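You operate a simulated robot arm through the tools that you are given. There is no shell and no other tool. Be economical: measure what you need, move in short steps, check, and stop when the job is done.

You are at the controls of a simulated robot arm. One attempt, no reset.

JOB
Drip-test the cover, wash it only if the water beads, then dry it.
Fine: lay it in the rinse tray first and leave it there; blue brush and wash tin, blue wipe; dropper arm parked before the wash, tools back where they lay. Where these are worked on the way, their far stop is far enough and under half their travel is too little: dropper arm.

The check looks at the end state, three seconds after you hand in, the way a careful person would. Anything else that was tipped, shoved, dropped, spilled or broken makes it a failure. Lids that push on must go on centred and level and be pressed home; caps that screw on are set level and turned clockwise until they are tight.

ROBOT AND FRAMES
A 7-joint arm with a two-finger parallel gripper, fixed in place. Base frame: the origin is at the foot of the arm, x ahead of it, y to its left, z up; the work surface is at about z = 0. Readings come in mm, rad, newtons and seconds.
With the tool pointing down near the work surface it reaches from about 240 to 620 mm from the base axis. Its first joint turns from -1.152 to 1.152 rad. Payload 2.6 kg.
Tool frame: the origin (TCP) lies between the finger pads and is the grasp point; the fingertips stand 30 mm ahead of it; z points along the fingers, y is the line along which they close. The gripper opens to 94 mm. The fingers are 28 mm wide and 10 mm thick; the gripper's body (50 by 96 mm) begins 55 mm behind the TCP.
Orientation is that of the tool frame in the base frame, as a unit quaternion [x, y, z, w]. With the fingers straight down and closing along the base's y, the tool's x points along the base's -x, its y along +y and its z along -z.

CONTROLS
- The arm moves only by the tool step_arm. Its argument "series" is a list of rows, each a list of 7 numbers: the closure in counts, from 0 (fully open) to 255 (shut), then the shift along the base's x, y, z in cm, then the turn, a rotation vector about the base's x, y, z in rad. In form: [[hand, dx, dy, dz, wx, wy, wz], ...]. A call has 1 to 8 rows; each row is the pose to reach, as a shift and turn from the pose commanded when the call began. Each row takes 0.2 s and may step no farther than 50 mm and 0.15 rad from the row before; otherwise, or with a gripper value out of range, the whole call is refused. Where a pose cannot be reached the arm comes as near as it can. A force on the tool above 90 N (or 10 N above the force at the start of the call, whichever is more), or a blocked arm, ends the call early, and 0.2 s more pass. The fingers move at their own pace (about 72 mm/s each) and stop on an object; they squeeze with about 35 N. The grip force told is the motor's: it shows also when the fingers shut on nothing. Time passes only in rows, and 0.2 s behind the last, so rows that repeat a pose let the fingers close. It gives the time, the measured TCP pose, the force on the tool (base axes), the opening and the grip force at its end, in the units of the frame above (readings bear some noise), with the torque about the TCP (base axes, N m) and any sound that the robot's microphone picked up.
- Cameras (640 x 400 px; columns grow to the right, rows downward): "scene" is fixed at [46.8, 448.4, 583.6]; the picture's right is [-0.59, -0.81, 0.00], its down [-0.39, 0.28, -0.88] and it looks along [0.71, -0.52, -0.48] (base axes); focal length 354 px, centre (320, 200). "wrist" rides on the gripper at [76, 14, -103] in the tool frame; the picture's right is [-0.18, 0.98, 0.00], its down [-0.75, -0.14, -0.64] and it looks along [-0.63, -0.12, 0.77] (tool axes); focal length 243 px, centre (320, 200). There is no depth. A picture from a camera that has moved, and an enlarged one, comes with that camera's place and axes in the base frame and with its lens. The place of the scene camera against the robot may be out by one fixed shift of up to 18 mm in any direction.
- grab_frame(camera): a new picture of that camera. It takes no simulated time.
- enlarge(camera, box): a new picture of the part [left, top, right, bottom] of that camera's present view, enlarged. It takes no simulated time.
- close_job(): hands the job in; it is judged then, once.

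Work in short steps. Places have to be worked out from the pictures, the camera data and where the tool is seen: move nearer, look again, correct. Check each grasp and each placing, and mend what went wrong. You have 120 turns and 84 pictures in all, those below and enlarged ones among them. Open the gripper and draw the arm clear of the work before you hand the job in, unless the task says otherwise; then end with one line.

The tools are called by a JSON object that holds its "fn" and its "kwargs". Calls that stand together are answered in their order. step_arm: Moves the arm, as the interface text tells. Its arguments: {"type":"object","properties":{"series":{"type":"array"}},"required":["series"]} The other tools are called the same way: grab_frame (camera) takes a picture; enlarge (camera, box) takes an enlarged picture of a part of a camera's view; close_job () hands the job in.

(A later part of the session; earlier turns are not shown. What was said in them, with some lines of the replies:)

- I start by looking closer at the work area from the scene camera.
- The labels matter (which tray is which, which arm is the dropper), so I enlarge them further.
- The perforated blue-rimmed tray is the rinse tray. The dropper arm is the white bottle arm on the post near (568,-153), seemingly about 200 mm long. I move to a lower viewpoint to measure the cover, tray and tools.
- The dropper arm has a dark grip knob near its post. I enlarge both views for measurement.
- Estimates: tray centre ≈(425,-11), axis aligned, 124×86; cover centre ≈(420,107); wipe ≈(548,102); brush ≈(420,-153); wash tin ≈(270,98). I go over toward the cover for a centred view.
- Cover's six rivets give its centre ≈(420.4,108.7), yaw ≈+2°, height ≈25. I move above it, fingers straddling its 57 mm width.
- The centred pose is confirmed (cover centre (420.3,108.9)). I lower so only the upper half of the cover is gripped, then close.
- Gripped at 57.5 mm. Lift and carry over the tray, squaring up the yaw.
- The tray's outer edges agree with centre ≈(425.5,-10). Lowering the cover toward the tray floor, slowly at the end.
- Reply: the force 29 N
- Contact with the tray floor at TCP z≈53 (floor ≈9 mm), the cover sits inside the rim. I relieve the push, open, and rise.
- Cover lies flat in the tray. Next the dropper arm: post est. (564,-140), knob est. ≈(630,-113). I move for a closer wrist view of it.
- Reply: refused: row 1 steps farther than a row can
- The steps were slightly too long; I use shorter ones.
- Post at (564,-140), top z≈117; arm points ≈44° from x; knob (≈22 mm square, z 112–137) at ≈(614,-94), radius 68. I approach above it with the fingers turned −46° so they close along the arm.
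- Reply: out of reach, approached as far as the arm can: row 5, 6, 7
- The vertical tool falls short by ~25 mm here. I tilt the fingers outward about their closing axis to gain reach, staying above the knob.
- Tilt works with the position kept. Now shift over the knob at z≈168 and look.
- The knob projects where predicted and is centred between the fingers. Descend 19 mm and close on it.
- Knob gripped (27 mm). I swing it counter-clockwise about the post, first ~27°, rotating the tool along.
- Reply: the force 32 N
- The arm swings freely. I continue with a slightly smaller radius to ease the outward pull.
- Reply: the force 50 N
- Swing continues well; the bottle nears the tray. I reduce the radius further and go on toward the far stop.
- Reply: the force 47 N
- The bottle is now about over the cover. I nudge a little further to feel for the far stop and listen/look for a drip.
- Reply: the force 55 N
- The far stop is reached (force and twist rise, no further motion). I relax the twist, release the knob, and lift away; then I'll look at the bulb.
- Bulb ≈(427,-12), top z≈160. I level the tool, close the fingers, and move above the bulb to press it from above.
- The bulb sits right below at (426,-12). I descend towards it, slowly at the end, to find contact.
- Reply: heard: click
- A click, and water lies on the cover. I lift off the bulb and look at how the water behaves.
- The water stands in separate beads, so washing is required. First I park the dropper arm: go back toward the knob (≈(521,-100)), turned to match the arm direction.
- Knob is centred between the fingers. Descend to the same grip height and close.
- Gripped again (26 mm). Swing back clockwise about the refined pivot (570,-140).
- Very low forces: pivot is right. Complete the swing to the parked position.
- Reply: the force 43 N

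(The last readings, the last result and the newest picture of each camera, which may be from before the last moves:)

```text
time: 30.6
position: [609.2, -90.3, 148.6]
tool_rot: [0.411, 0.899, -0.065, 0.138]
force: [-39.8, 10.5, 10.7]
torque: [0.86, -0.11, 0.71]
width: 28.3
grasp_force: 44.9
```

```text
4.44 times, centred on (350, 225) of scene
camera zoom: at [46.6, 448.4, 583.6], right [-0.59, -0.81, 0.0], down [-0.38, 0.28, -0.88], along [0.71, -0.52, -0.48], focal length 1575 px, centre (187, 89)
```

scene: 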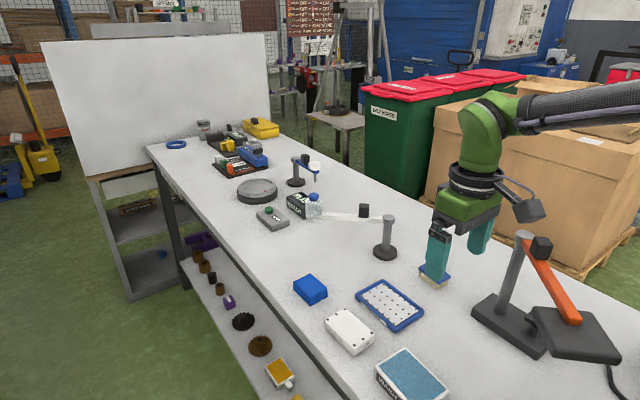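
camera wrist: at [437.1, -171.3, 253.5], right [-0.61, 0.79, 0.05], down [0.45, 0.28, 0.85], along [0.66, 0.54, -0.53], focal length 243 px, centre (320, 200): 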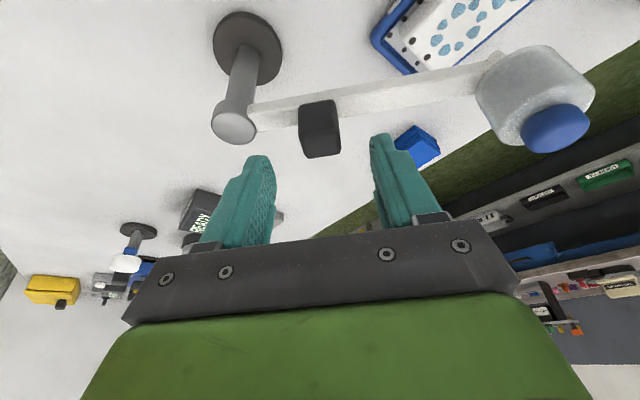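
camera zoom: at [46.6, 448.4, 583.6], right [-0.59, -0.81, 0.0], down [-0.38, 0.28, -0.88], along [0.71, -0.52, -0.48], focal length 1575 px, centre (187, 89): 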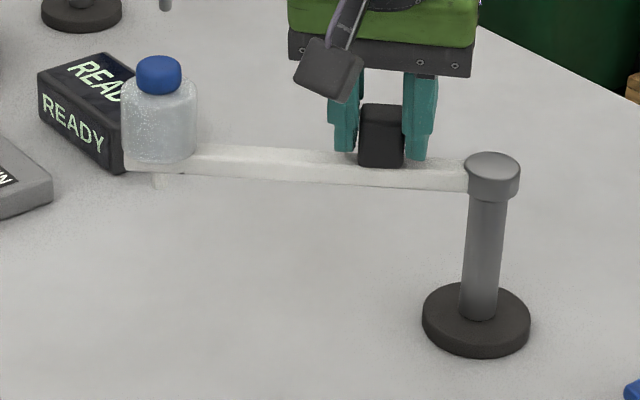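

Parked exactly as at the start. Relax, release, lift straight up, then level the tool and withdraw.

{"fn": "step_arm", "kwargs": {"series": [[255, -0.2, 0.15, 0, 0, 0, 0.05], [120, -0.2, 0.15, 0, 0, 0, 0.05], [92, -0.2, 0.15, 0, 0, 0, 0.05], [92, -0.2, 0.15, 3, 0, 0, 0.05], [92, -1, 0.15, 7, 0, 0, 0.05], [92, -4, 0.15, 9, 0, 0, 0.15], [92, -7, 0.15, 10, 0, 0, 0.29]]}}

{"fn": "enlarge", "kwargs": {"camera": "scene", "box": [280, 170, 480, 310]}}

```text
time: 32.2
position: [540.6, -90.4, 250.0]
tool_rot: [0.272, 0.949, -0.047, 0.152]
force: [-0.5, -0.6, -0.2]
torque: [0.01, -0.01, -0.03]
width: 60.1
grasp_force: 0.1
```

```text
2.86 times, centred on (380, 240) of scene
camera zoom: at [46.8, 448.4, 583.6], right [-0.59, -0.81, 0.0], down [-0.39, 0.28, -0.88], along [0.71, -0.52, -0.48], focal length 1012 px, centre (149, 86)
```

zoom: 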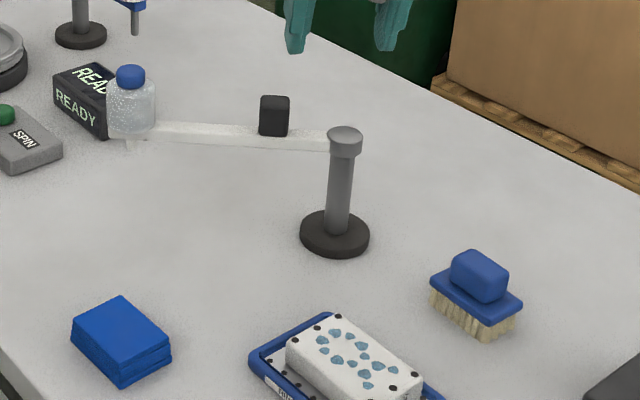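

Now level and square the tool and move back to where the brush (≈(420,-153)) can be seen.

{"fn": "step_arm", "kwargs": {"series": [[0, -3, 0, 0, 0.07, 0.107, 0], [0, -7, -1, 0, 0.14, 0.214, 0], [0, -11, -3, 0, 0.175, 0.267, 0], [0, -14, -5, 0, 0.175, 0.267, 0]]}}

{"fn": "step_arm", "kwargs": {"series": [[0, -2, 0, 0, 0, 0, 0.14], [0, -4, 0, -1, 0, 0, 0.28], [0, -6, -1, -3, 0, 0, 0.42], [0, -8, -1, -5, 0, 0, 0.56], [0, -8, -1, -5, 0, 0, 0.56]]}}

{"fn": "grab_frame", "kwargs": {"camera": "wrist"}}

```text
time: 33.2
position: [402.6, -141.6, 247.7]
tool_rot: [0.278, 0.961, 0.001, -0.001]
force: [-0.5, -0.1, 0.2]
torque: [0.01, 0.03, 0.0]
width: 94.0
grasp_force: 0.1
```

```text
time: 34.4
position: [320.9, -150.8, 198.1]
tool_rot: [-0.001, 1.0, 0.001, 0.001]
force: [1.1, -0.3, 0.1]
torque: [0.02, 0.01, -0.02]
width: 93.9
grasp_force: 0.0
```

```text
40 pictures are left
camera wrist: at [244.2, -136.8, 300.0], right [0.18, 0.98, 0.0], down [0.75, -0.14, 0.64], along [0.63, -0.12, -0.77], focal length 243 px, centre (320, 200)
```

wrist: 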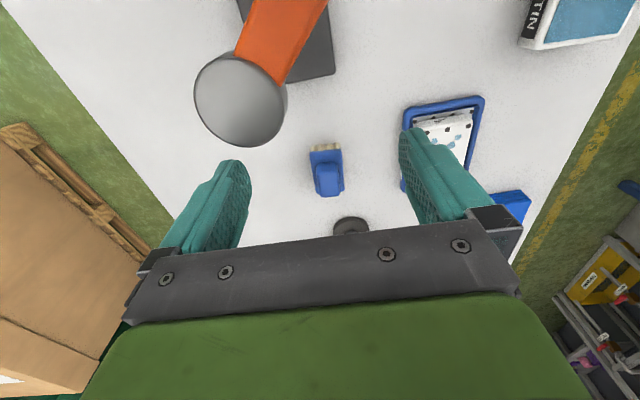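

The lamp post stands near (265,-180), up to z≈217, so I keep away from it. I enlarge the brush.

{"fn": "enlarge", "kwargs": {"camera": "wrist", "box": [280, 120, 380, 210]}}

{"fn": "enlarge", "kwargs": {"camera": "scene", "box": [405, 240, 465, 300]}}

```text
4.44 times, centred on (330, 165) of wrist
camera zoom: at [244.2, -136.8, 300.0], right [0.18, 0.98, 0.0], down [0.75, -0.14, 0.64], along [0.63, -0.12, -0.77], focal length 1078 px, centre (276, 356)
```

zoom: 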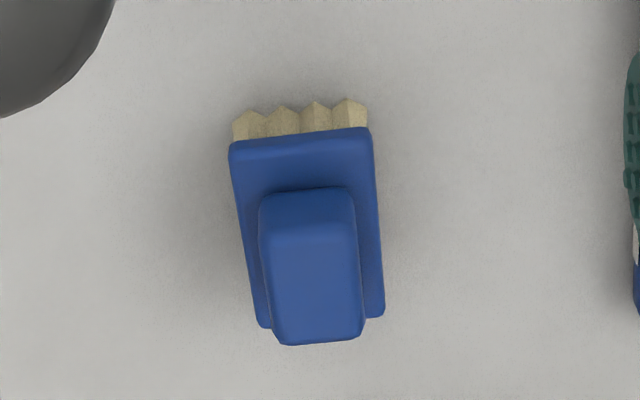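

```text
6.67 times, centred on (435, 270) of scene
camera zoom: at [46.8, 448.4, 583.6], right [-0.59, -0.81, 0.0], down [-0.39, 0.28, -0.88], along [0.71, -0.52, -0.48], focal length 2362 px, centre (-447, -267)
```

zoom: 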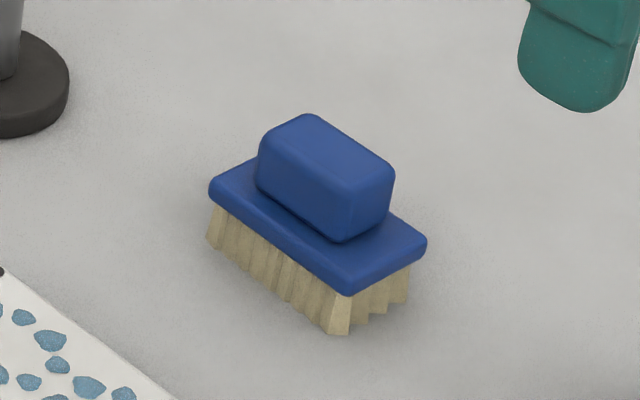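

Brush handle centre ≈(427,-160), 23 mm wide, top ≈47, plate top ≈26, yaw ≈-3°. I approach above and check.

{"fn": "step_arm", "kwargs": {"series": [[92, 3.5, -0.3, -1, 0, 0, -0.05], [92, 7, -0.6, -4, 0, 0, -0.05], [92, 10.5, -0.92, -7, 0, 0, -0.05], [92, 10.5, -0.92, -10, 0, 0, -0.05], [92, 10.5, -0.92, -10, 0, 0, -0.05]]}}

{"fn": "grab_frame", "kwargs": {"camera": "wrist"}}

```text
time: 35.6
position: [427.5, -160.7, 96.1]
tool_rot: [0.026, 1.0, 0.0, 0.0]
force: [0.0, -0.1, -0.4]
torque: [-0.01, -0.02, -0.03]
width: 59.7
grasp_force: 0.1
```

```text
37 pictures are left
camera wrist: at [350.8, -142.7, 198.0], right [0.23, 0.97, 0.0], down [0.74, -0.18, 0.64], along [0.62, -0.15, -0.77], focal length 243 px, centre (320, 200)
```

wrist: 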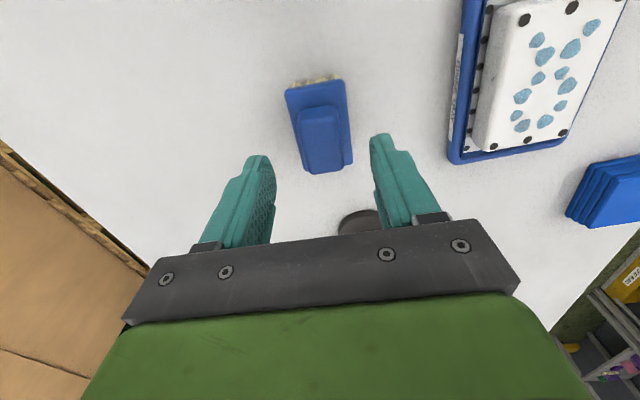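

Aligned. Descend to TCP z≈60 and grip the handle.

{"fn": "step_arm", "kwargs": {"series": [[92, -0.2, 0.1, -2, 0, 0, 0], [92, -0.2, 0.1, -3.6, 0, 0, 0], [180, -0.2, 0.1, -3.6, 0, 0, 0], [255, -0.2, 0.1, -3.6, 0, 0, 0], [255, -0.2, 0.1, -3.6, 0, 0, 0]]}}

{"fn": "enlarge", "kwargs": {"camera": "scene", "box": [405, 220, 475, 300]}}

```text
time: 36.8
position: [425.6, -156.4, 61.6]
tool_rot: [0.026, 1.0, 0.001, 0.001]
force: [-0.3, -0.3, 0.2]
torque: [0.0, 0.02, 0.0]
width: 27.1
grasp_force: 34.5
```

```text
5.00 times, centred on (440, 260) of scene
camera zoom: at [46.8, 448.4, 583.6], right [-0.59, -0.81, 0.0], down [-0.39, 0.28, -0.88], along [0.71, -0.52, -0.48], focal length 1772 px, centre (-280, -100)
```

zoom: 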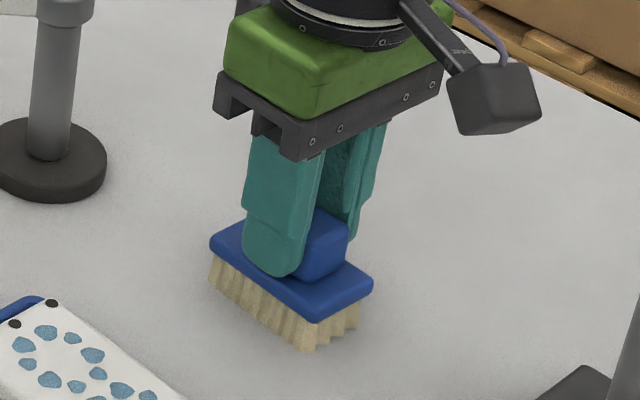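

Brush held (27 mm). Lift and carry it above everything toward the wash tin.

{"fn": "step_arm", "kwargs": {"series": [[255, 0, 0, 4, 0, 0, 0], [255, 0, 0, 8, 0, 0, 0], [255, -1, 4.5, 8.5, 0, 0, 0], [255, -2, 9, 8.5, 0, 0, 0.02], [255, -3, 13.5, 8.5, 0, 0, 0.04], [255, -4, 18, 8.5, 0, 0, 0.05], [255, -5.5, 22, 8.5, 0, 0, 0.05], [255, -7, 25.3, 8.5, 0, 0, 0.05]]}}

{"fn": "grab_frame", "kwargs": {"camera": "wrist"}}

{"fn": "enlarge", "kwargs": {"camera": "scene", "box": [340, 260, 480, 400]}}

```text
time: 38.6
position: [353.7, 93.8, 147.3]
tool_rot: [0.001, 1.0, 0.001, -0.001]
force: [-0.2, -0.2, -0.8]
torque: [0.01, 0.01, 0.0]
width: 26.9
grasp_force: 35.2
```

```text
35 pictures are left
camera wrist: at [277.0, 108.1, 248.6], right [0.19, 0.98, 0.0], down [0.75, -0.14, 0.64], along [0.63, -0.12, -0.77], focal length 243 px, centre (320, 200)
```

wrist: 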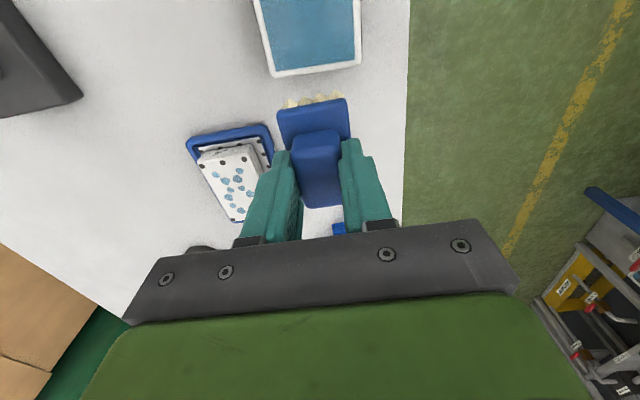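

```text
2.86 times, centred on (410, 330) of scene
camera zoom: at [46.8, 448.4, 583.6], right [-0.59, -0.81, 0.0], down [-0.39, 0.28, -0.88], along [0.71, -0.52, -0.48], focal length 1012 px, centre (63, -171)
```

zoom: 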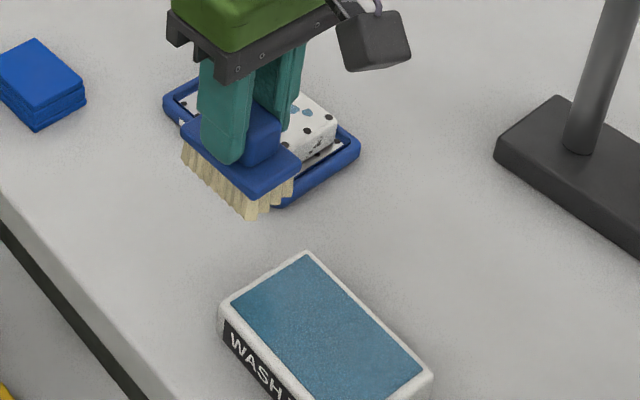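

Tin centre ≈(269,99), rim top ≈28. I move over it and lower the bristles gently into it.

{"fn": "step_arm", "kwargs": {"series": [[255, -4, 0.3, 0, 0, 0, -0.03], [255, -7.9, 0.5, 0, 0, 0, -0.05], [255, -7.9, 0.5, -3, 0, 0, -0.05], [255, -7.9, 0.5, -5, 0, 0, -0.05], [255, -7.9, 0.5, -5.6, 0, 0, -0.05], [255, -7.9, 0.5, -6, 0, 0, -0.05]]}}

{"fn": "enlarge", "kwargs": {"camera": "scene", "box": [340, 260, 480, 400]}}

```text
time: 40.0
position: [276.2, 98.6, 87.4]
tool_rot: [0.027, 1.0, 0.003, 0.002]
force: [-12.1, -8.4, 46.7]
torque: [-0.38, 0.41, -0.02]
width: 27.4
grasp_force: 34.6
```

```text
2.86 times, centred on (410, 330) of scene
camera zoom: at [46.6, 448.3, 583.7], right [-0.59, -0.81, 0.0], down [-0.38, 0.28, -0.88], along [0.71, -0.52, -0.48], focal length 1012 px, centre (63, -171)
```

zoom: 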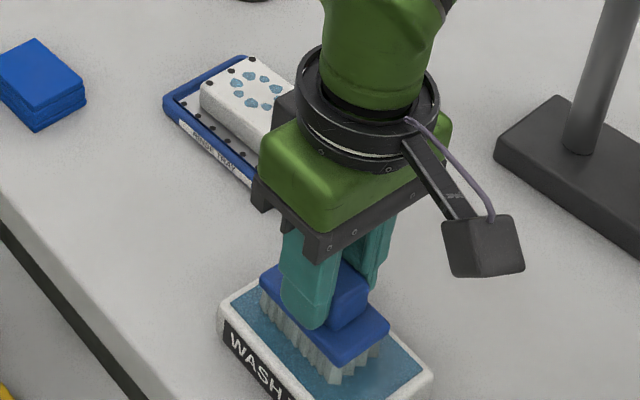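

Bristles pressed on the wet pad (47 N). I lift off and check the bristles.

{"fn": "step_arm", "kwargs": {"series": [[255, 0, 0, 0.4, 0, 0, 0], [255, 0, 0, 3, 0, 0, 0], [255, 0, 0, 6, 0, 0, 0], [255, 3, -1, 6, 0, 0, 0.03], [255, 6, -2, 6, 0, 0, 0.05]]}}

{"fn": "enlarge", "kwargs": {"camera": "scene", "box": [340, 260, 480, 400]}}

```text
time: 41.2
position: [334.7, 77.4, 146.7]
tool_rot: [0.0, 1.0, 0.001, 0.001]
force: [-0.4, 0.4, -1.0]
torque: [0.01, 0.02, 0.0]
width: 26.9
grasp_force: 34.9
```

```text
2.86 times, centred on (410, 330) of scene
camera zoom: at [46.7, 448.4, 583.6], right [-0.59, -0.81, 0.0], down [-0.39, 0.28, -0.88], along [0.71, -0.52, -0.48], focal length 1012 px, centre (63, -171)
```

zoom: 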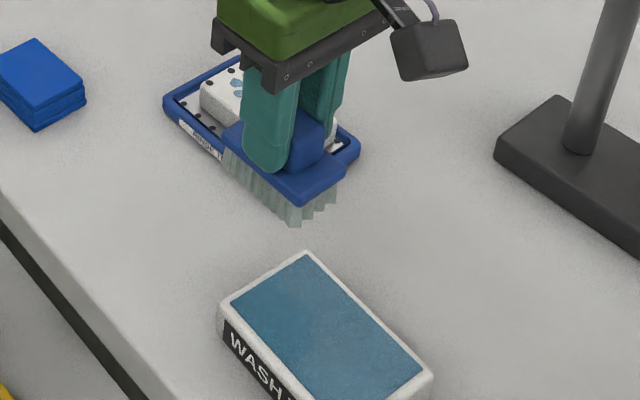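

Bristles are wet now. I move above the cover centre (425,-10.5) and lower to light contact (expected TCP z≈96).

{"fn": "step_arm", "kwargs": {"series": [[255, 3, -2.9, 0, 0, 0, 0], [255, 6, -5.8, 0, 0, 0, 0], [255, 9.15, -8.8, -1, 0, 0, 0], [255, 9.15, -8.8, -3.5, 0, 0, 0], [255, 9.15, -8.8, -4.5, 0, 0, 0], [255, 9.15, -8.8, -4.9, 0, 0, 0]]}}

{"fn": "enlarge", "kwargs": {"camera": "scene", "box": [330, 230, 450, 350]}}

```text
time: 42.6
position: [426.6, -9.1, 97.8]
tool_rot: [0.001, 1.0, 0.0, 0.0]
force: [-0.5, 0.1, -0.3]
torque: [-0.01, -0.03, -0.02]
width: 26.9
grasp_force: 35.2
```

```text
3.33 times, centred on (390, 290) of scene
camera zoom: at [46.8, 448.4, 583.6], right [-0.59, -0.81, 0.0], down [-0.39, 0.28, -0.88], along [0.71, -0.52, -0.48], focal length 1181 px, centre (87, -100)
```

zoom: 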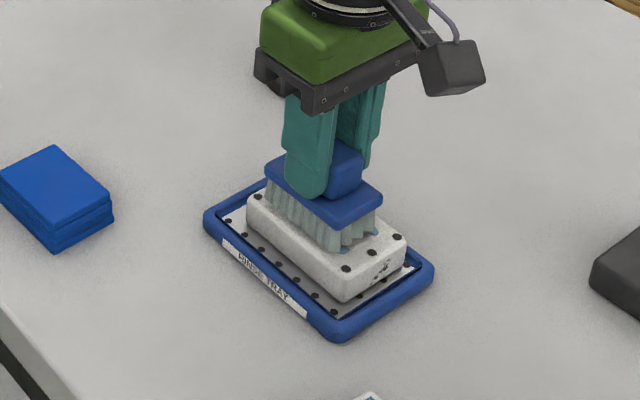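

Nearly touching. Lower 2.5 mm more to feel contact.

{"fn": "step_arm", "kwargs": {"series": [[255, 0, 0.2, -0.15, 0, 0, 0], [255, 0, 0.2, -0.25, 0, 0, 0], [255, 0, 0.2, -0.25, 0, 0, 0]]}}

```text
time: 43.4
position: [426.9, -6.4, 95.5]
tool_rot: [0.001, 1.0, 0.0, 0.0]
force: [0.6, 0.3, -0.6]
torque: [0.0, 0.02, 0.02]
width: 27.2
grasp_force: 34.7
```

{"fn": "step_arm", "kwargs": {"series": [[255, 0, 0, -0.15, 0, 0, 0], [255, 0, 0, -0.3, 0, 0, 0], [255, 0, 0, -0.3, 0, 0, 0]]}}

```text
time: 44.2
position: [427.1, -5.7, 93.0]
tool_rot: [0.001, 1.0, 0.001, 0.001]
force: [-0.5, -0.5, 2.5]
torque: [-0.05, -0.13, 0.02]
width: 27.1
grasp_force: 35.5
```

Contact begins at z≈93. Now light scrubbing strokes over the whole face.

{"fn": "step_arm", "kwargs": {"series": [[255, 0, -0.5, -0.12, 0, 0, 0], [255, 1.3, -0.5, -0.12, 0, 0, 0], [255, -1.3, -0.5, -0.12, 0, 0, 0], [255, -1.3, -1.4, -0.12, 0, 0, 0], [255, 1.3, -1.4, -0.12, 0, 0, 0], [255, 1.3, 0.4, -0.12, 0, 0, 0], [255, -1.3, 0.4, -0.12, 0, 0, 0], [255, 0, -0.5, -0.12, 0, 0, 0]]}}

{"fn": "enlarge", "kwargs": {"camera": "scene", "box": [330, 230, 450, 350]}}

```text
time: 46.0
position: [426.5, -9.8, 93.5]
tool_rot: [-0.001, 1.0, 0.004, 0.0]
force: [-11.3, 11.6, 36.6]
torque: [0.23, -0.04, 0.05]
width: 27.0
grasp_force: 34.5
```

```text
3.33 times, centred on (390, 290) of scene
camera zoom: at [46.5, 448.4, 583.6], right [-0.59, -0.81, 0.0], down [-0.38, 0.28, -0.88], along [0.71, -0.52, -0.48], focal length 1181 px, centre (87, -100)
```

zoom: 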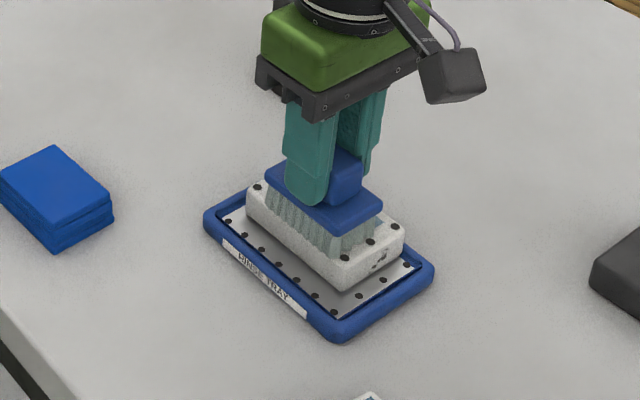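

Scrubbed; the cover shifted slightly within the tray. I lift to inspect the face.

{"fn": "step_arm", "kwargs": {"series": [[255, 0, 0, 0.5, 0, 0, 0], [255, 0, 0, 3, 0, 0, 0], [255, 0, -4, 6, 0, 0, 0], [255, 0, -8, 6.5, 0, 0, 0]]}}

{"fn": "enlarge", "kwargs": {"camera": "scene", "box": [350, 255, 440, 345]}}

```text
time: 47.0
position: [428.3, -92.7, 155.1]
tool_rot: [0.001, 1.0, 0.001, 0.0]
force: [-0.7, -0.5, -1.4]
torque: [0.03, -0.05, 0.02]
width: 27.0
grasp_force: 35.2
```

```text
4.44 times, centred on (395, 300) of scene
camera zoom: at [46.7, 448.4, 583.6], right [-0.59, -0.81, 0.0], down [-0.39, 0.28, -0.88], along [0.71, -0.52, -0.48], focal length 1575 px, centre (-13, -244)
```

zoom: 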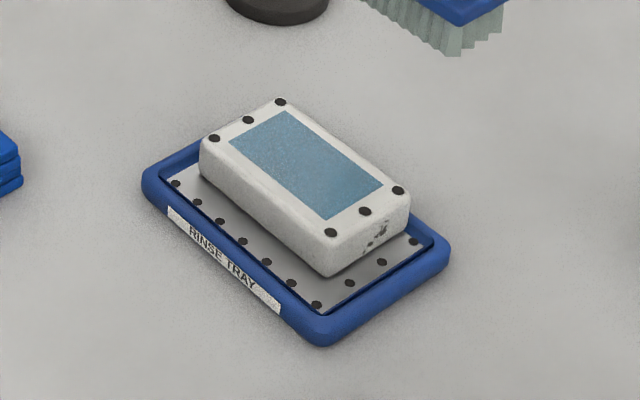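

The water now forms one continuous film: washed. Now the brush goes back to its place at (425.6,-157.5).

{"fn": "step_arm", "kwargs": {"series": [[255, -0.27, -3.5, 0, 0, 0, -0.03], [255, -0.27, -6.5, 0, 0, 0, -0.05], [255, -0.27, -6.5, -4, 0, 0, -0.05], [255, -0.27, -6.5, -7.5, 0, 0, -0.05], [255, -0.27, -6.5, -8.8, 0, 0, -0.05], [255, -0.27, -6.5, -9.2, 0, 0, -0.05]]}}

{"fn": "enlarge", "kwargs": {"camera": "scene", "box": [405, 220, 475, 300]}}

```text
time: 48.4
position: [423.9, -156.6, 63.8]
tool_rot: [0.025, 1.0, 0.001, -0.001]
force: [0.4, 0.7, -0.2]
torque: [-0.02, 0.01, -0.04]
width: 27.2
grasp_force: 35.0
```

```text
5.00 times, centred on (440, 260) of scene
camera zoom: at [46.8, 448.4, 583.6], right [-0.59, -0.81, 0.0], down [-0.39, 0.28, -0.88], along [0.71, -0.52, -0.48], focal length 1772 px, centre (-280, -100)
```

zoom: 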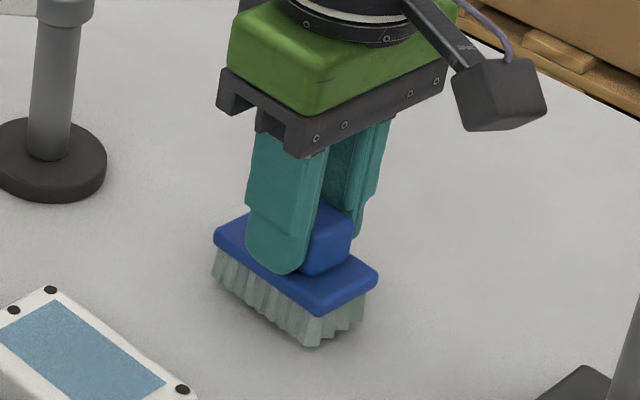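

Within ~2 mm of its old place; lower the last ~3 mm to the table.

{"fn": "step_arm", "kwargs": {"series": [[255, 0.12, 0, -0.15, 0, 0, 0], [255, 0.12, 0, -0.3, 0, 0, 0], [255, 0.12, 0, -0.3, 0, 0, 0]]}}

```text
time: 49.2
position: [423.9, -157.7, 61.2]
tool_rot: [0.025, 1.0, 0.001, 0.0]
force: [0.1, 0.7, -1.0]
torque: [-0.05, 0.01, 0.02]
width: 27.0
grasp_force: 35.2
```

{"fn": "step_arm", "kwargs": {"series": [[255, 0.1, 0, -0.1, 0, 0, 0], [255, 0.1, 0, -0.2, 0, 0, 0], [255, 0.1, 0, -0.2, 0, 0, 0]]}}

```text
time: 50.0
position: [427.4, -156.9, 59.6]
tool_rot: [0.025, 1.0, 0.001, 0.0]
force: [-0.7, -0.2, -1.7]
torque: [-0.01, -0.02, 0.0]
width: 26.8
grasp_force: 35.3
```

No contact yet; continue gently down.

{"fn": "step_arm", "kwargs": {"series": [[255, 0, 0, -0.1, 0, 0, 0], [255, 0, 0, -0.2, 0, 0, 0], [255, 0, 0, -0.2, 0, 0, 0]]}}

{"fn": "enlarge", "kwargs": {"camera": "scene", "box": [405, 220, 475, 300]}}

```text
time: 50.8
position: [426.6, -157.9, 59.2]
tool_rot: [0.026, 1.0, 0.001, 0.0]
force: [-8.3, 5.0, 24.3]
torque: [0.09, 0.34, -0.02]
width: 26.9
grasp_force: 35.1
```

```text
5.00 times, centred on (440, 260) of scene
camera zoom: at [46.6, 448.5, 583.6], right [-0.59, -0.81, 0.0], down [-0.38, 0.28, -0.88], along [0.71, -0.52, -0.48], focal length 1772 px, centre (-280, -100)
```

zoom: 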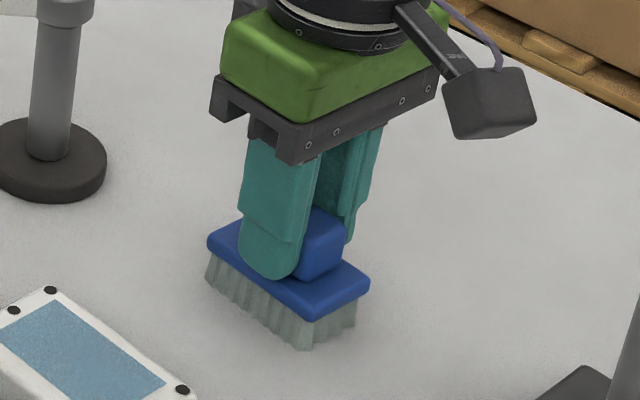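

Brush stands on the table at its original spot. Release, lift, and go to a view of the cover.

{"fn": "step_arm", "kwargs": {"series": [[255, 0, 0, 0.15, 0, 0, 0], [120, 0, 0, 0.15, 0, 0, 0], [92, 0, 0, 0.15, 0, 0, 0], [92, 0, 0, 0.15, 0, 0, 0], [92, 0, 0, 4, 0, 0, 0], [92, -1, 3, 7, 0, 0, 0.05], [92, -2.5, 7, 8.5, 0, 0, 0.05], [92, -4, 11, 10, 0, 0, 0.05]]}}

{"fn": "grab_frame", "kwargs": {"camera": "wrist"}}

{"fn": "enlarge", "kwargs": {"camera": "scene", "box": [345, 230, 475, 340]}}

```text
time: 52.6
position: [386.6, -47.0, 155.4]
tool_rot: [0.001, 1.0, 0.001, 0.0]
force: [0.0, 0.0, 0.1]
torque: [0.02, -0.01, -0.01]
width: 60.1
grasp_force: 0.0
```

```text
26 pictures are left
camera wrist: at [310.0, -32.2, 258.9], right [0.19, 0.98, 0.0], down [0.75, -0.14, 0.64], along [0.63, -0.12, -0.77], focal length 243 px, centre (320, 200)
```

wrist: 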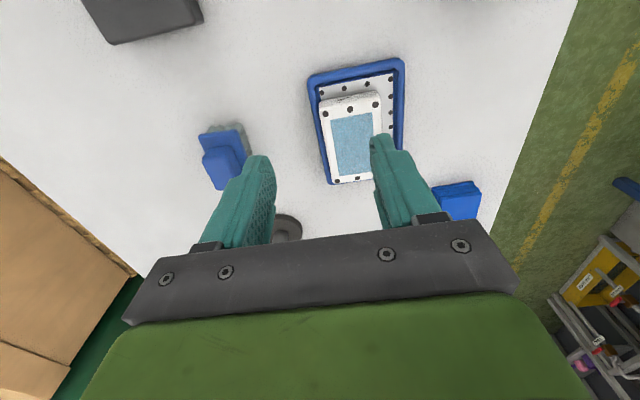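

```text
3.64 times, centred on (410, 285) of scene
camera zoom: at [46.8, 448.4, 583.6], right [-0.59, -0.81, 0.0], down [-0.39, 0.28, -0.88], along [0.71, -0.52, -0.48], focal length 1289 px, centre (-7, -109)
```

zoom: 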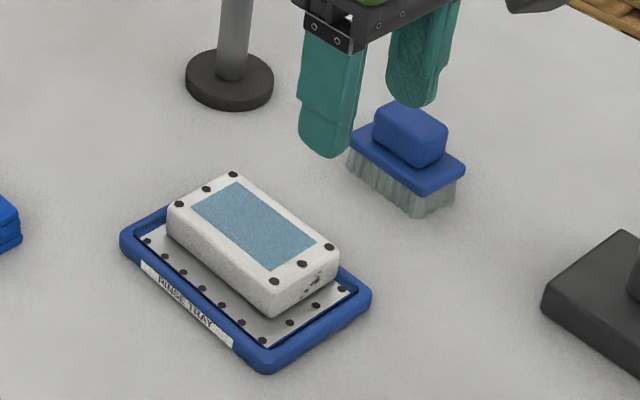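

Cover slid against the tray's far walls but lies level inside. Now the blue wipe near (545,102): move for a look.

{"fn": "step_arm", "kwargs": {"series": [[0, 1, 4, 1, 0, 0, 0], [0, 2, 8, 2, 0, 0, 0], [0, 4, 12, 3, 0, 0, 0], [0, 5, 14.7, 3, 0, 0, 0], [0, 5, 14.7, 3, 0, 0, 0]]}}

{"fn": "enlarge", "kwargs": {"camera": "wrist", "box": [260, 110, 400, 230]}}

{"fn": "enlarge", "kwargs": {"camera": "scene", "box": [280, 260, 350, 320]}}

```text
time: 53.8
position: [438.9, 102.9, 188.2]
tool_rot: [0.0, 1.0, 0.001, 0.0]
force: [0.1, 0.3, 0.2]
torque: [0.0, -0.02, 0.0]
width: 94.1
grasp_force: 0.1
```

```text
3.33 times, centred on (330, 170) of wrist
camera zoom: at [361.7, 116.0, 290.3], right [0.19, 0.98, 0.0], down [0.75, -0.14, 0.64], along [0.63, -0.12, -0.77], focal length 809 px, centre (287, 300)
```

zoom: 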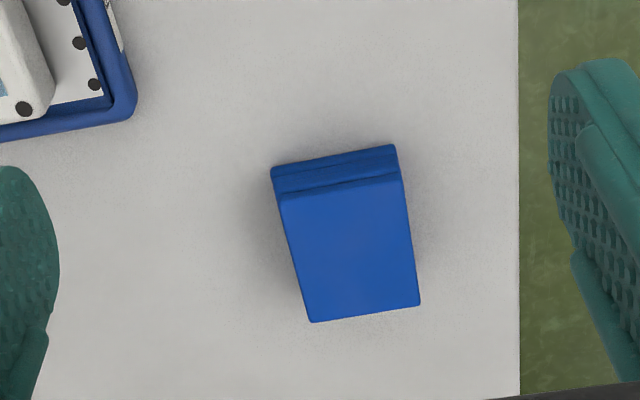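

```text
6.67 times, centred on (315, 290) of scene
camera zoom: at [46.8, 448.4, 583.6], right [-0.59, -0.81, 0.0], down [-0.39, 0.28, -0.88], along [0.71, -0.52, -0.48], focal length 2362 px, centre (353, -400)
```

zoom: 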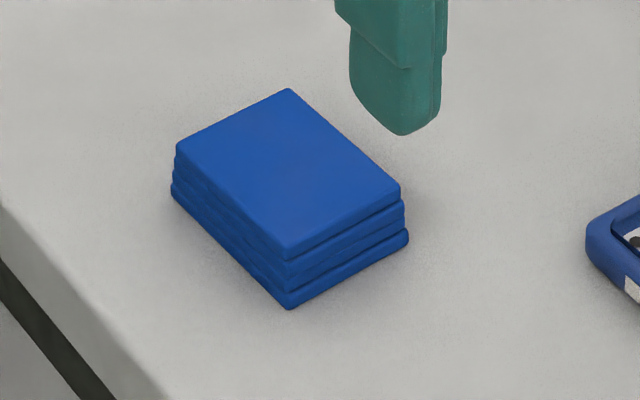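

Wipe: centre ≈(563,105.5), 63×47, top ≈21, square to the base. I go above and descend to hold its upper part (fingertips ≈9 mm above table).

{"fn": "step_arm", "kwargs": {"series": [[0, 4, 0.1, -2, 0, 0, 0], [0, 8, 0.2, -4, 0, 0, 0], [0, 12.4, 0.25, -6, 0, 0, 0], [0, 12.4, 0.25, -9.5, 0, 0, 0], [0, 12.4, 0.25, -10.5, 0, 0, 0], [0, 12.4, 0.25, -10.5, 0, 0, 0]]}}

{"fn": "enlarge", "kwargs": {"camera": "wrist", "box": [220, 60, 420, 230]}}

```text
time: 55.2
position: [561.4, 104.6, 81.8]
tool_rot: [0.001, 1.0, 0.0, -0.001]
force: [-0.1, -0.3, 0.9]
torque: [0.01, -0.03, 0.03]
width: 93.9
grasp_force: 0.0
```

```text
2.35 times, centred on (320, 145) of wrist
camera zoom: at [483.9, 117.2, 185.1], right [0.19, 0.98, 0.0], down [0.75, -0.14, 0.64], along [0.63, -0.12, -0.77], focal length 571 px, centre (320, 329)
```

zoom: 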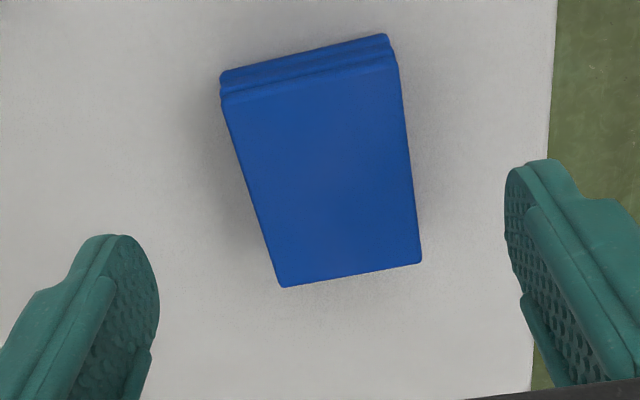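

Confirmed centre (563.8,105.6), yaw ≈+1.7°. Descend and grip.

{"fn": "step_arm", "kwargs": {"series": [[0, 0.2, 0.1, -2.5, 0, 0, 0.03], [0, 0.2, 0.1, -4.3, 0, 0, 0.03], [120, 0.2, 0.1, -4.3, 0, 0, 0.03], [255, 0.2, 0.1, -4.3, 0, 0, 0.03], [255, 0.2, 0.1, -4.3, 0, 0, 0.03], [255, 0.2, 0.1, -4.3, 0, 0, 0.03]]}}

{"fn": "enlarge", "kwargs": {"camera": "scene", "box": [280, 250, 350, 320]}}

```text
time: 56.6
position: [563.9, 104.0, 40.3]
tool_rot: [-0.014, 1.0, 0.001, 0.0]
force: [-0.1, 0.5, 0.0]
torque: [0.03, -0.03, 0.04]
width: 50.8
grasp_force: 35.6
```

```text
5.71 times, centred on (315, 285) of scene
camera zoom: at [46.8, 448.4, 583.6], right [-0.59, -0.81, 0.0], down [-0.39, 0.28, -0.88], along [0.71, -0.52, -0.48], focal length 2025 px, centre (349, -286)
```

zoom: 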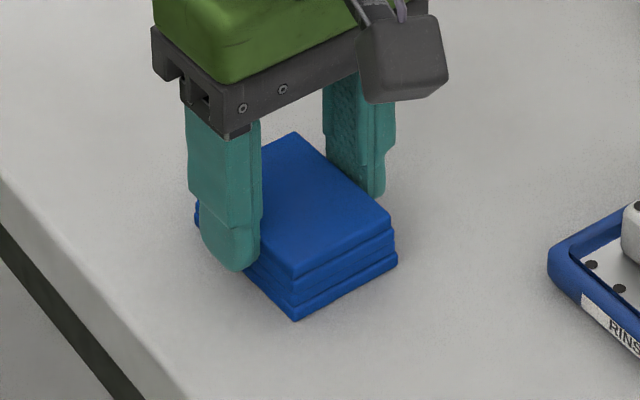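

Wipe gripped (51 mm). Lift and carry it over the cover, now centred ≈(431,-20).

{"fn": "step_arm", "kwargs": {"series": [[255, 0, 0, 4, 0, 0, 0], [255, 0, 0, 6.5, 0, 0, 0], [255, -3.3, -3, 6.5, 0, 0, -0.01], [255, -6.6, -6, 6.5, 0, 0, -0.03], [255, -9.9, -9, 6.5, 0, 0, -0.03], [255, -13.3, -12, 6.5, 0, 0, -0.03], [255, -13.3, -12, 4.0, 0, 0, -0.03], [255, -13.3, -12, 3.8, 0, 0, -0.03]]}}

{"fn": "enlarge", "kwargs": {"camera": "scene", "box": [340, 240, 450, 350]}}

```text
time: 58.4
position: [430.7, -15.6, 76.5]
tool_rot: [0.001, 1.0, 0.001, -0.001]
force: [0.8, 0.1, -0.9]
torque: [0.02, 0.0, 0.02]
width: 50.6
grasp_force: 34.8
```

```text
3.64 times, centred on (395, 295) of scene
camera zoom: at [46.8, 448.4, 583.6], right [-0.59, -0.81, 0.0], down [-0.39, 0.28, -0.88], along [0.71, -0.52, -0.48], focal length 1289 px, centre (47, -146)
```

zoom: 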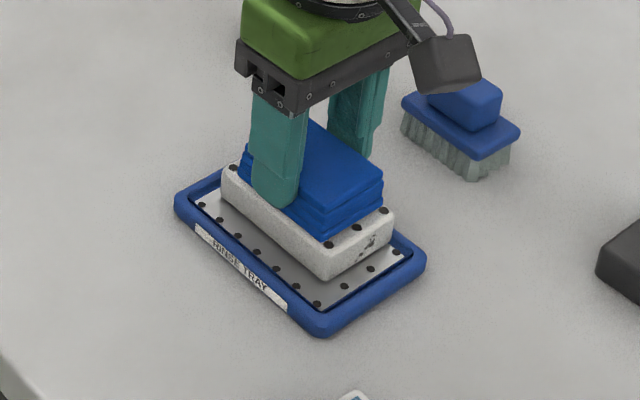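

Just above contact. Centre on y≈-20 and feel for contact.

{"fn": "step_arm", "kwargs": {"series": [[255, 0, -0.4, -0.1, 0, 0, 0], [255, 0, -0.4, -0.25, 0, 0, 0], [255, 0, -0.4, -0.25, 0, 0, 0]]}}

```text
time: 59.2
position: [428.4, -20.8, 74.5]
tool_rot: [0.001, 1.0, 0.001, 0.0]
force: [0.4, 0.0, -0.6]
torque: [0.03, -0.03, -0.03]
width: 50.4
grasp_force: 34.9
```

Lower 2 mm more with light wiping strokes.

{"fn": "step_arm", "kwargs": {"series": [[255, 0.2, 0, -0.2, 0, 0, 0], [255, 1.3, 0, -0.25, 0, 0, 0], [255, 1.3, -0.5, -0.25, 0, 0, 0], [255, -1.2, -0.5, -0.25, 0, 0, 0], [255, -1.2, 0.5, -0.25, 0, 0, 0], [255, 1.3, 0.5, -0.25, 0, 0, 0], [255, 0, 0, -0.25, 0, 0, 0]]}}

{"fn": "enlarge", "kwargs": {"camera": "scene", "box": [340, 240, 450, 350]}}

```text
time: 60.8
position: [431.2, -18.5, 73.2]
tool_rot: [-0.001, 1.0, 0.002, 0.003]
force: [7.7, 6.0, 22.8]
torque: [0.17, 0.05, -0.1]
width: 50.7
grasp_force: 34.3
```

```text
3.64 times, centred on (395, 295) of scene
camera zoom: at [46.7, 448.4, 583.6], right [-0.59, -0.81, 0.0], down [-0.38, 0.28, -0.88], along [0.71, -0.52, -0.48], focal length 1289 px, centre (47, -146)
```

zoom: 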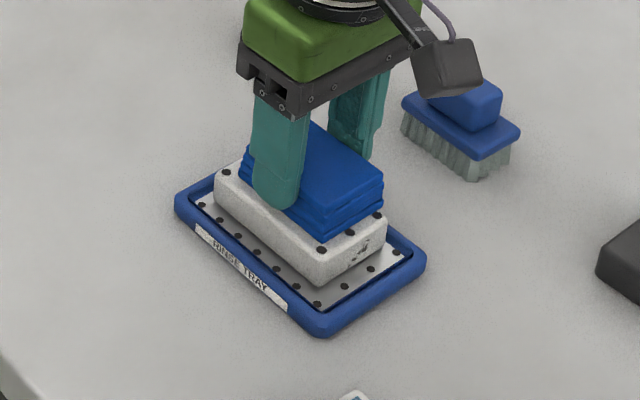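

Wiped with ~23 N. Lift toward the wipe's home and inspect the face.

{"fn": "step_arm", "kwargs": {"series": [[255, 0, 0, 0.4, 0, 0, 0], [255, 0, 0, 3, 0, 0, 0], [255, 3, 3, 4, 0, 0, 0], [255, 6, 6, 4, 0, 0, 0]]}}

{"fn": "enlarge", "kwargs": {"camera": "scene", "box": [350, 255, 440, 345]}}

```text
time: 61.8
position: [489.3, 37.7, 113.7]
tool_rot: [0.0, 1.0, 0.001, 0.0]
force: [0.6, 0.0, 0.2]
torque: [0.0, 0.03, -0.01]
width: 50.7
grasp_force: 34.5
```

```text
4.44 times, centred on (395, 300) of scene
camera zoom: at [46.8, 448.4, 583.6], right [-0.59, -0.81, 0.0], down [-0.39, 0.28, -0.88], along [0.71, -0.52, -0.48], focal length 1575 px, centre (-13, -244)
```

zoom: 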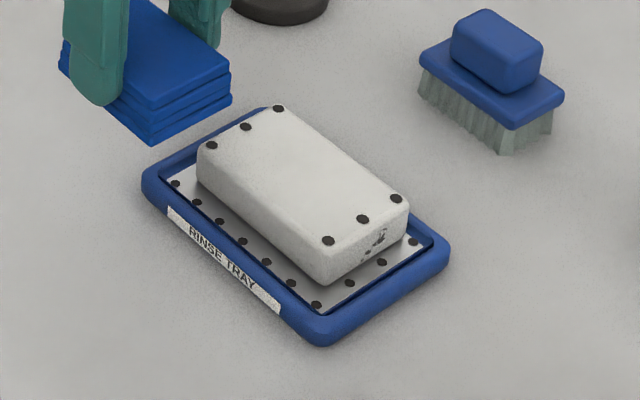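

Cover is dry and still level in the tray. Return the wipe to (563.9,104).

{"fn": "step_arm", "kwargs": {"series": [[255, 2.5, 2.2, 0, 0, 0, 0.03], [255, 5, 4.4, 0, 0, 0, 0.03], [255, 7.5, 6.7, 0, 0, 0, 0.03], [255, 7.5, 6.7, -4, 0, 0, 0.03], [255, 7.5, 6.7, -6.6, 0, 0, 0.03], [255, 7.5, 6.7, -7.1, 0, 0, 0.03], [255, 7.5, 6.7, -7.1, 0, 0, 0.03]]}}

{"fn": "enlarge", "kwargs": {"camera": "scene", "box": [280, 250, 350, 320]}}

```text
time: 63.4
position: [563.3, 106.4, 40.1]
tool_rot: [-0.015, 1.0, 0.001, 0.001]
force: [-0.7, 0.0, 2.6]
torque: [-0.01, -0.13, -0.01]
width: 50.8
grasp_force: 35.4
```

```text
5.71 times, centred on (315, 285) of scene
camera zoom: at [46.7, 448.4, 583.6], right [-0.59, -0.81, 0.0], down [-0.39, 0.28, -0.88], along [0.71, -0.52, -0.48], focal length 2025 px, centre (349, -286)
```

zoom: 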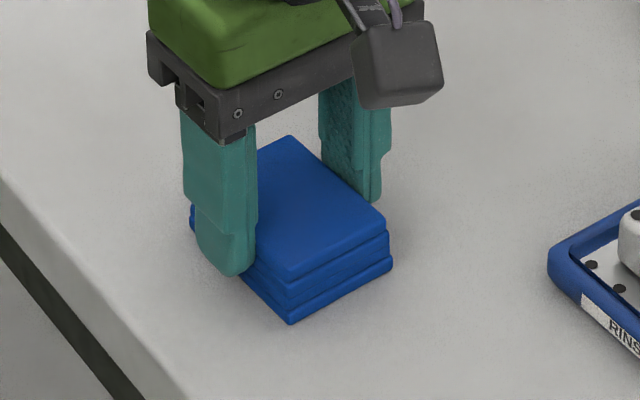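

Wipe is on the table within ~2 mm of its old place. Release, lift, withdraw clear.

{"fn": "step_arm", "kwargs": {"series": [[120, 0, 0, 0.05, 0, 0, 0], [0, 0, 0, 0.05, 0, 0, 0], [0, 0, 0, 0.05, 0, 0, 0], [0, 0, 0, 4, 0, 0, 0], [0, 0, 0, 8.5, 0, 0, 0], [0, -4, 0, 11, 0, 0, 0], [0, -8, 0, 14, 0, 0, 0], [0, -12, 0, 17, 0, 0, 0]]}}

{"fn": "step_arm", "kwargs": {"series": [[0, -4, 0, 2, 0, 0, 0], [0, -8, 0, 4, 0, 0, 0], [0, -12, 0, 6, 0, 0, 0], [0, -14, 0, 8, 0, 0, 0]]}}

{"fn": "grab_frame", "kwargs": {"camera": "wrist"}}

{"fn": "grab_frame", "kwargs": {"camera": "scene"}}

```text
time: 65.2
position: [443.1, 107.4, 211.7]
tool_rot: [-0.015, 1.0, 0.001, 0.0]
force: [-0.3, 0.2, -0.5]
torque: [-0.02, -0.03, 0.01]
width: 93.9
grasp_force: 0.1
```

```text
time: 66.2
position: [304.1, 106.7, 292.0]
tool_rot: [-0.014, 1.0, 0.001, 0.0]
force: [-0.8, 0.5, 0.4]
torque: [0.01, 0.0, 0.0]
width: 94.0
grasp_force: 0.1
```

```text
16 pictures are left
camera wrist: at [226.3, 118.2, 394.0], right [0.16, 0.99, 0.0], down [0.76, -0.12, 0.64], along [0.63, -0.1, -0.77], focal length 243 px, centre (320, 200)
```

wrist: 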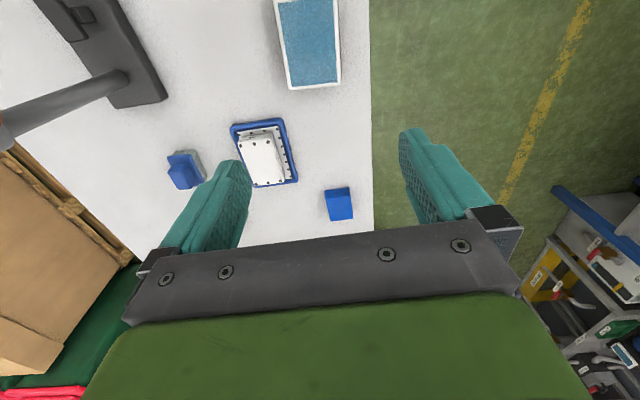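

```text
15 pictures are left
```

scene: 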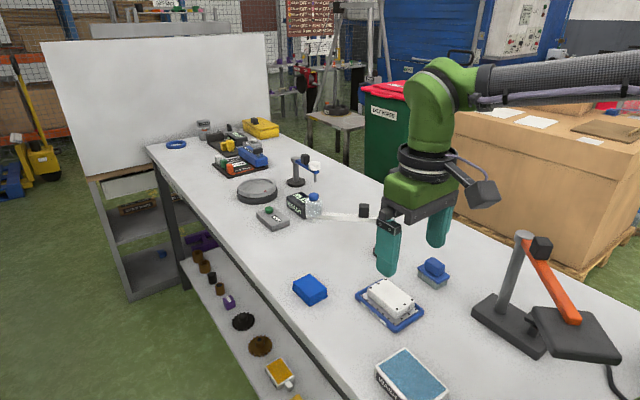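

Everything is back in place; one last close check of cover and tray.

{"fn": "enlarge", "kwargs": {"camera": "wrist", "box": [220, 100, 320, 200]}}

{"fn": "enlarge", "kwargs": {"camera": "scene", "box": [350, 255, 440, 345]}}

```text
4.00 times, centred on (270, 150) of wrist
camera zoom: at [226.3, 118.2, 394.0], right [0.16, 0.99, 0.0], down [0.76, -0.12, 0.64], along [0.63, -0.1, -0.77], focal length 970 px, centre (520, 400)
```

zoom: 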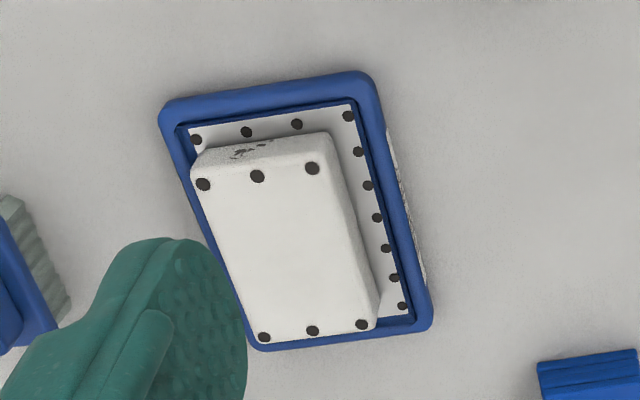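

```text
4.44 times, centred on (395, 300) of scene
camera zoom: at [46.8, 448.4, 583.6], right [-0.59, -0.81, 0.0], down [-0.39, 0.28, -0.88], along [0.71, -0.52, -0.48], focal length 1575 px, centre (-13, -244)
```

zoom: 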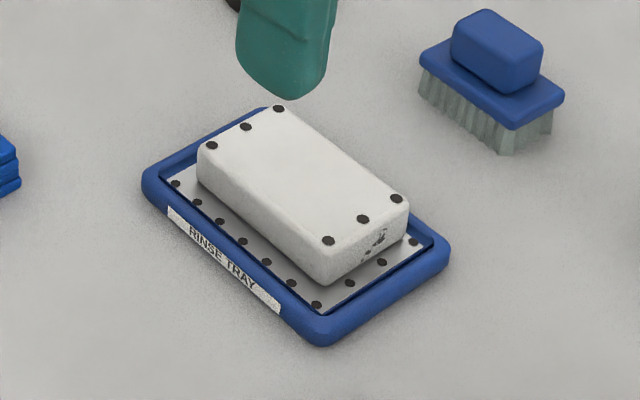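

The cover is dry and lies flat inside the tray rim. The dropper arm is parked, the tools are back where they lay, and the gripper is open and clear, so I hand in.

{"fn": "close_job", "kwargs": {}}

```text
The job is handed in.
```

I laid the cover in the rinse tray and drip-tested it; the water beaded, so I parked the dropper arm, washed the cover with the blue brush and wash tin, and dried it with the blue wipe. It lies flat in the tray, though scrubbing slid it against the side wall, and the brush and wipe are within about 2 mm of where they lay.
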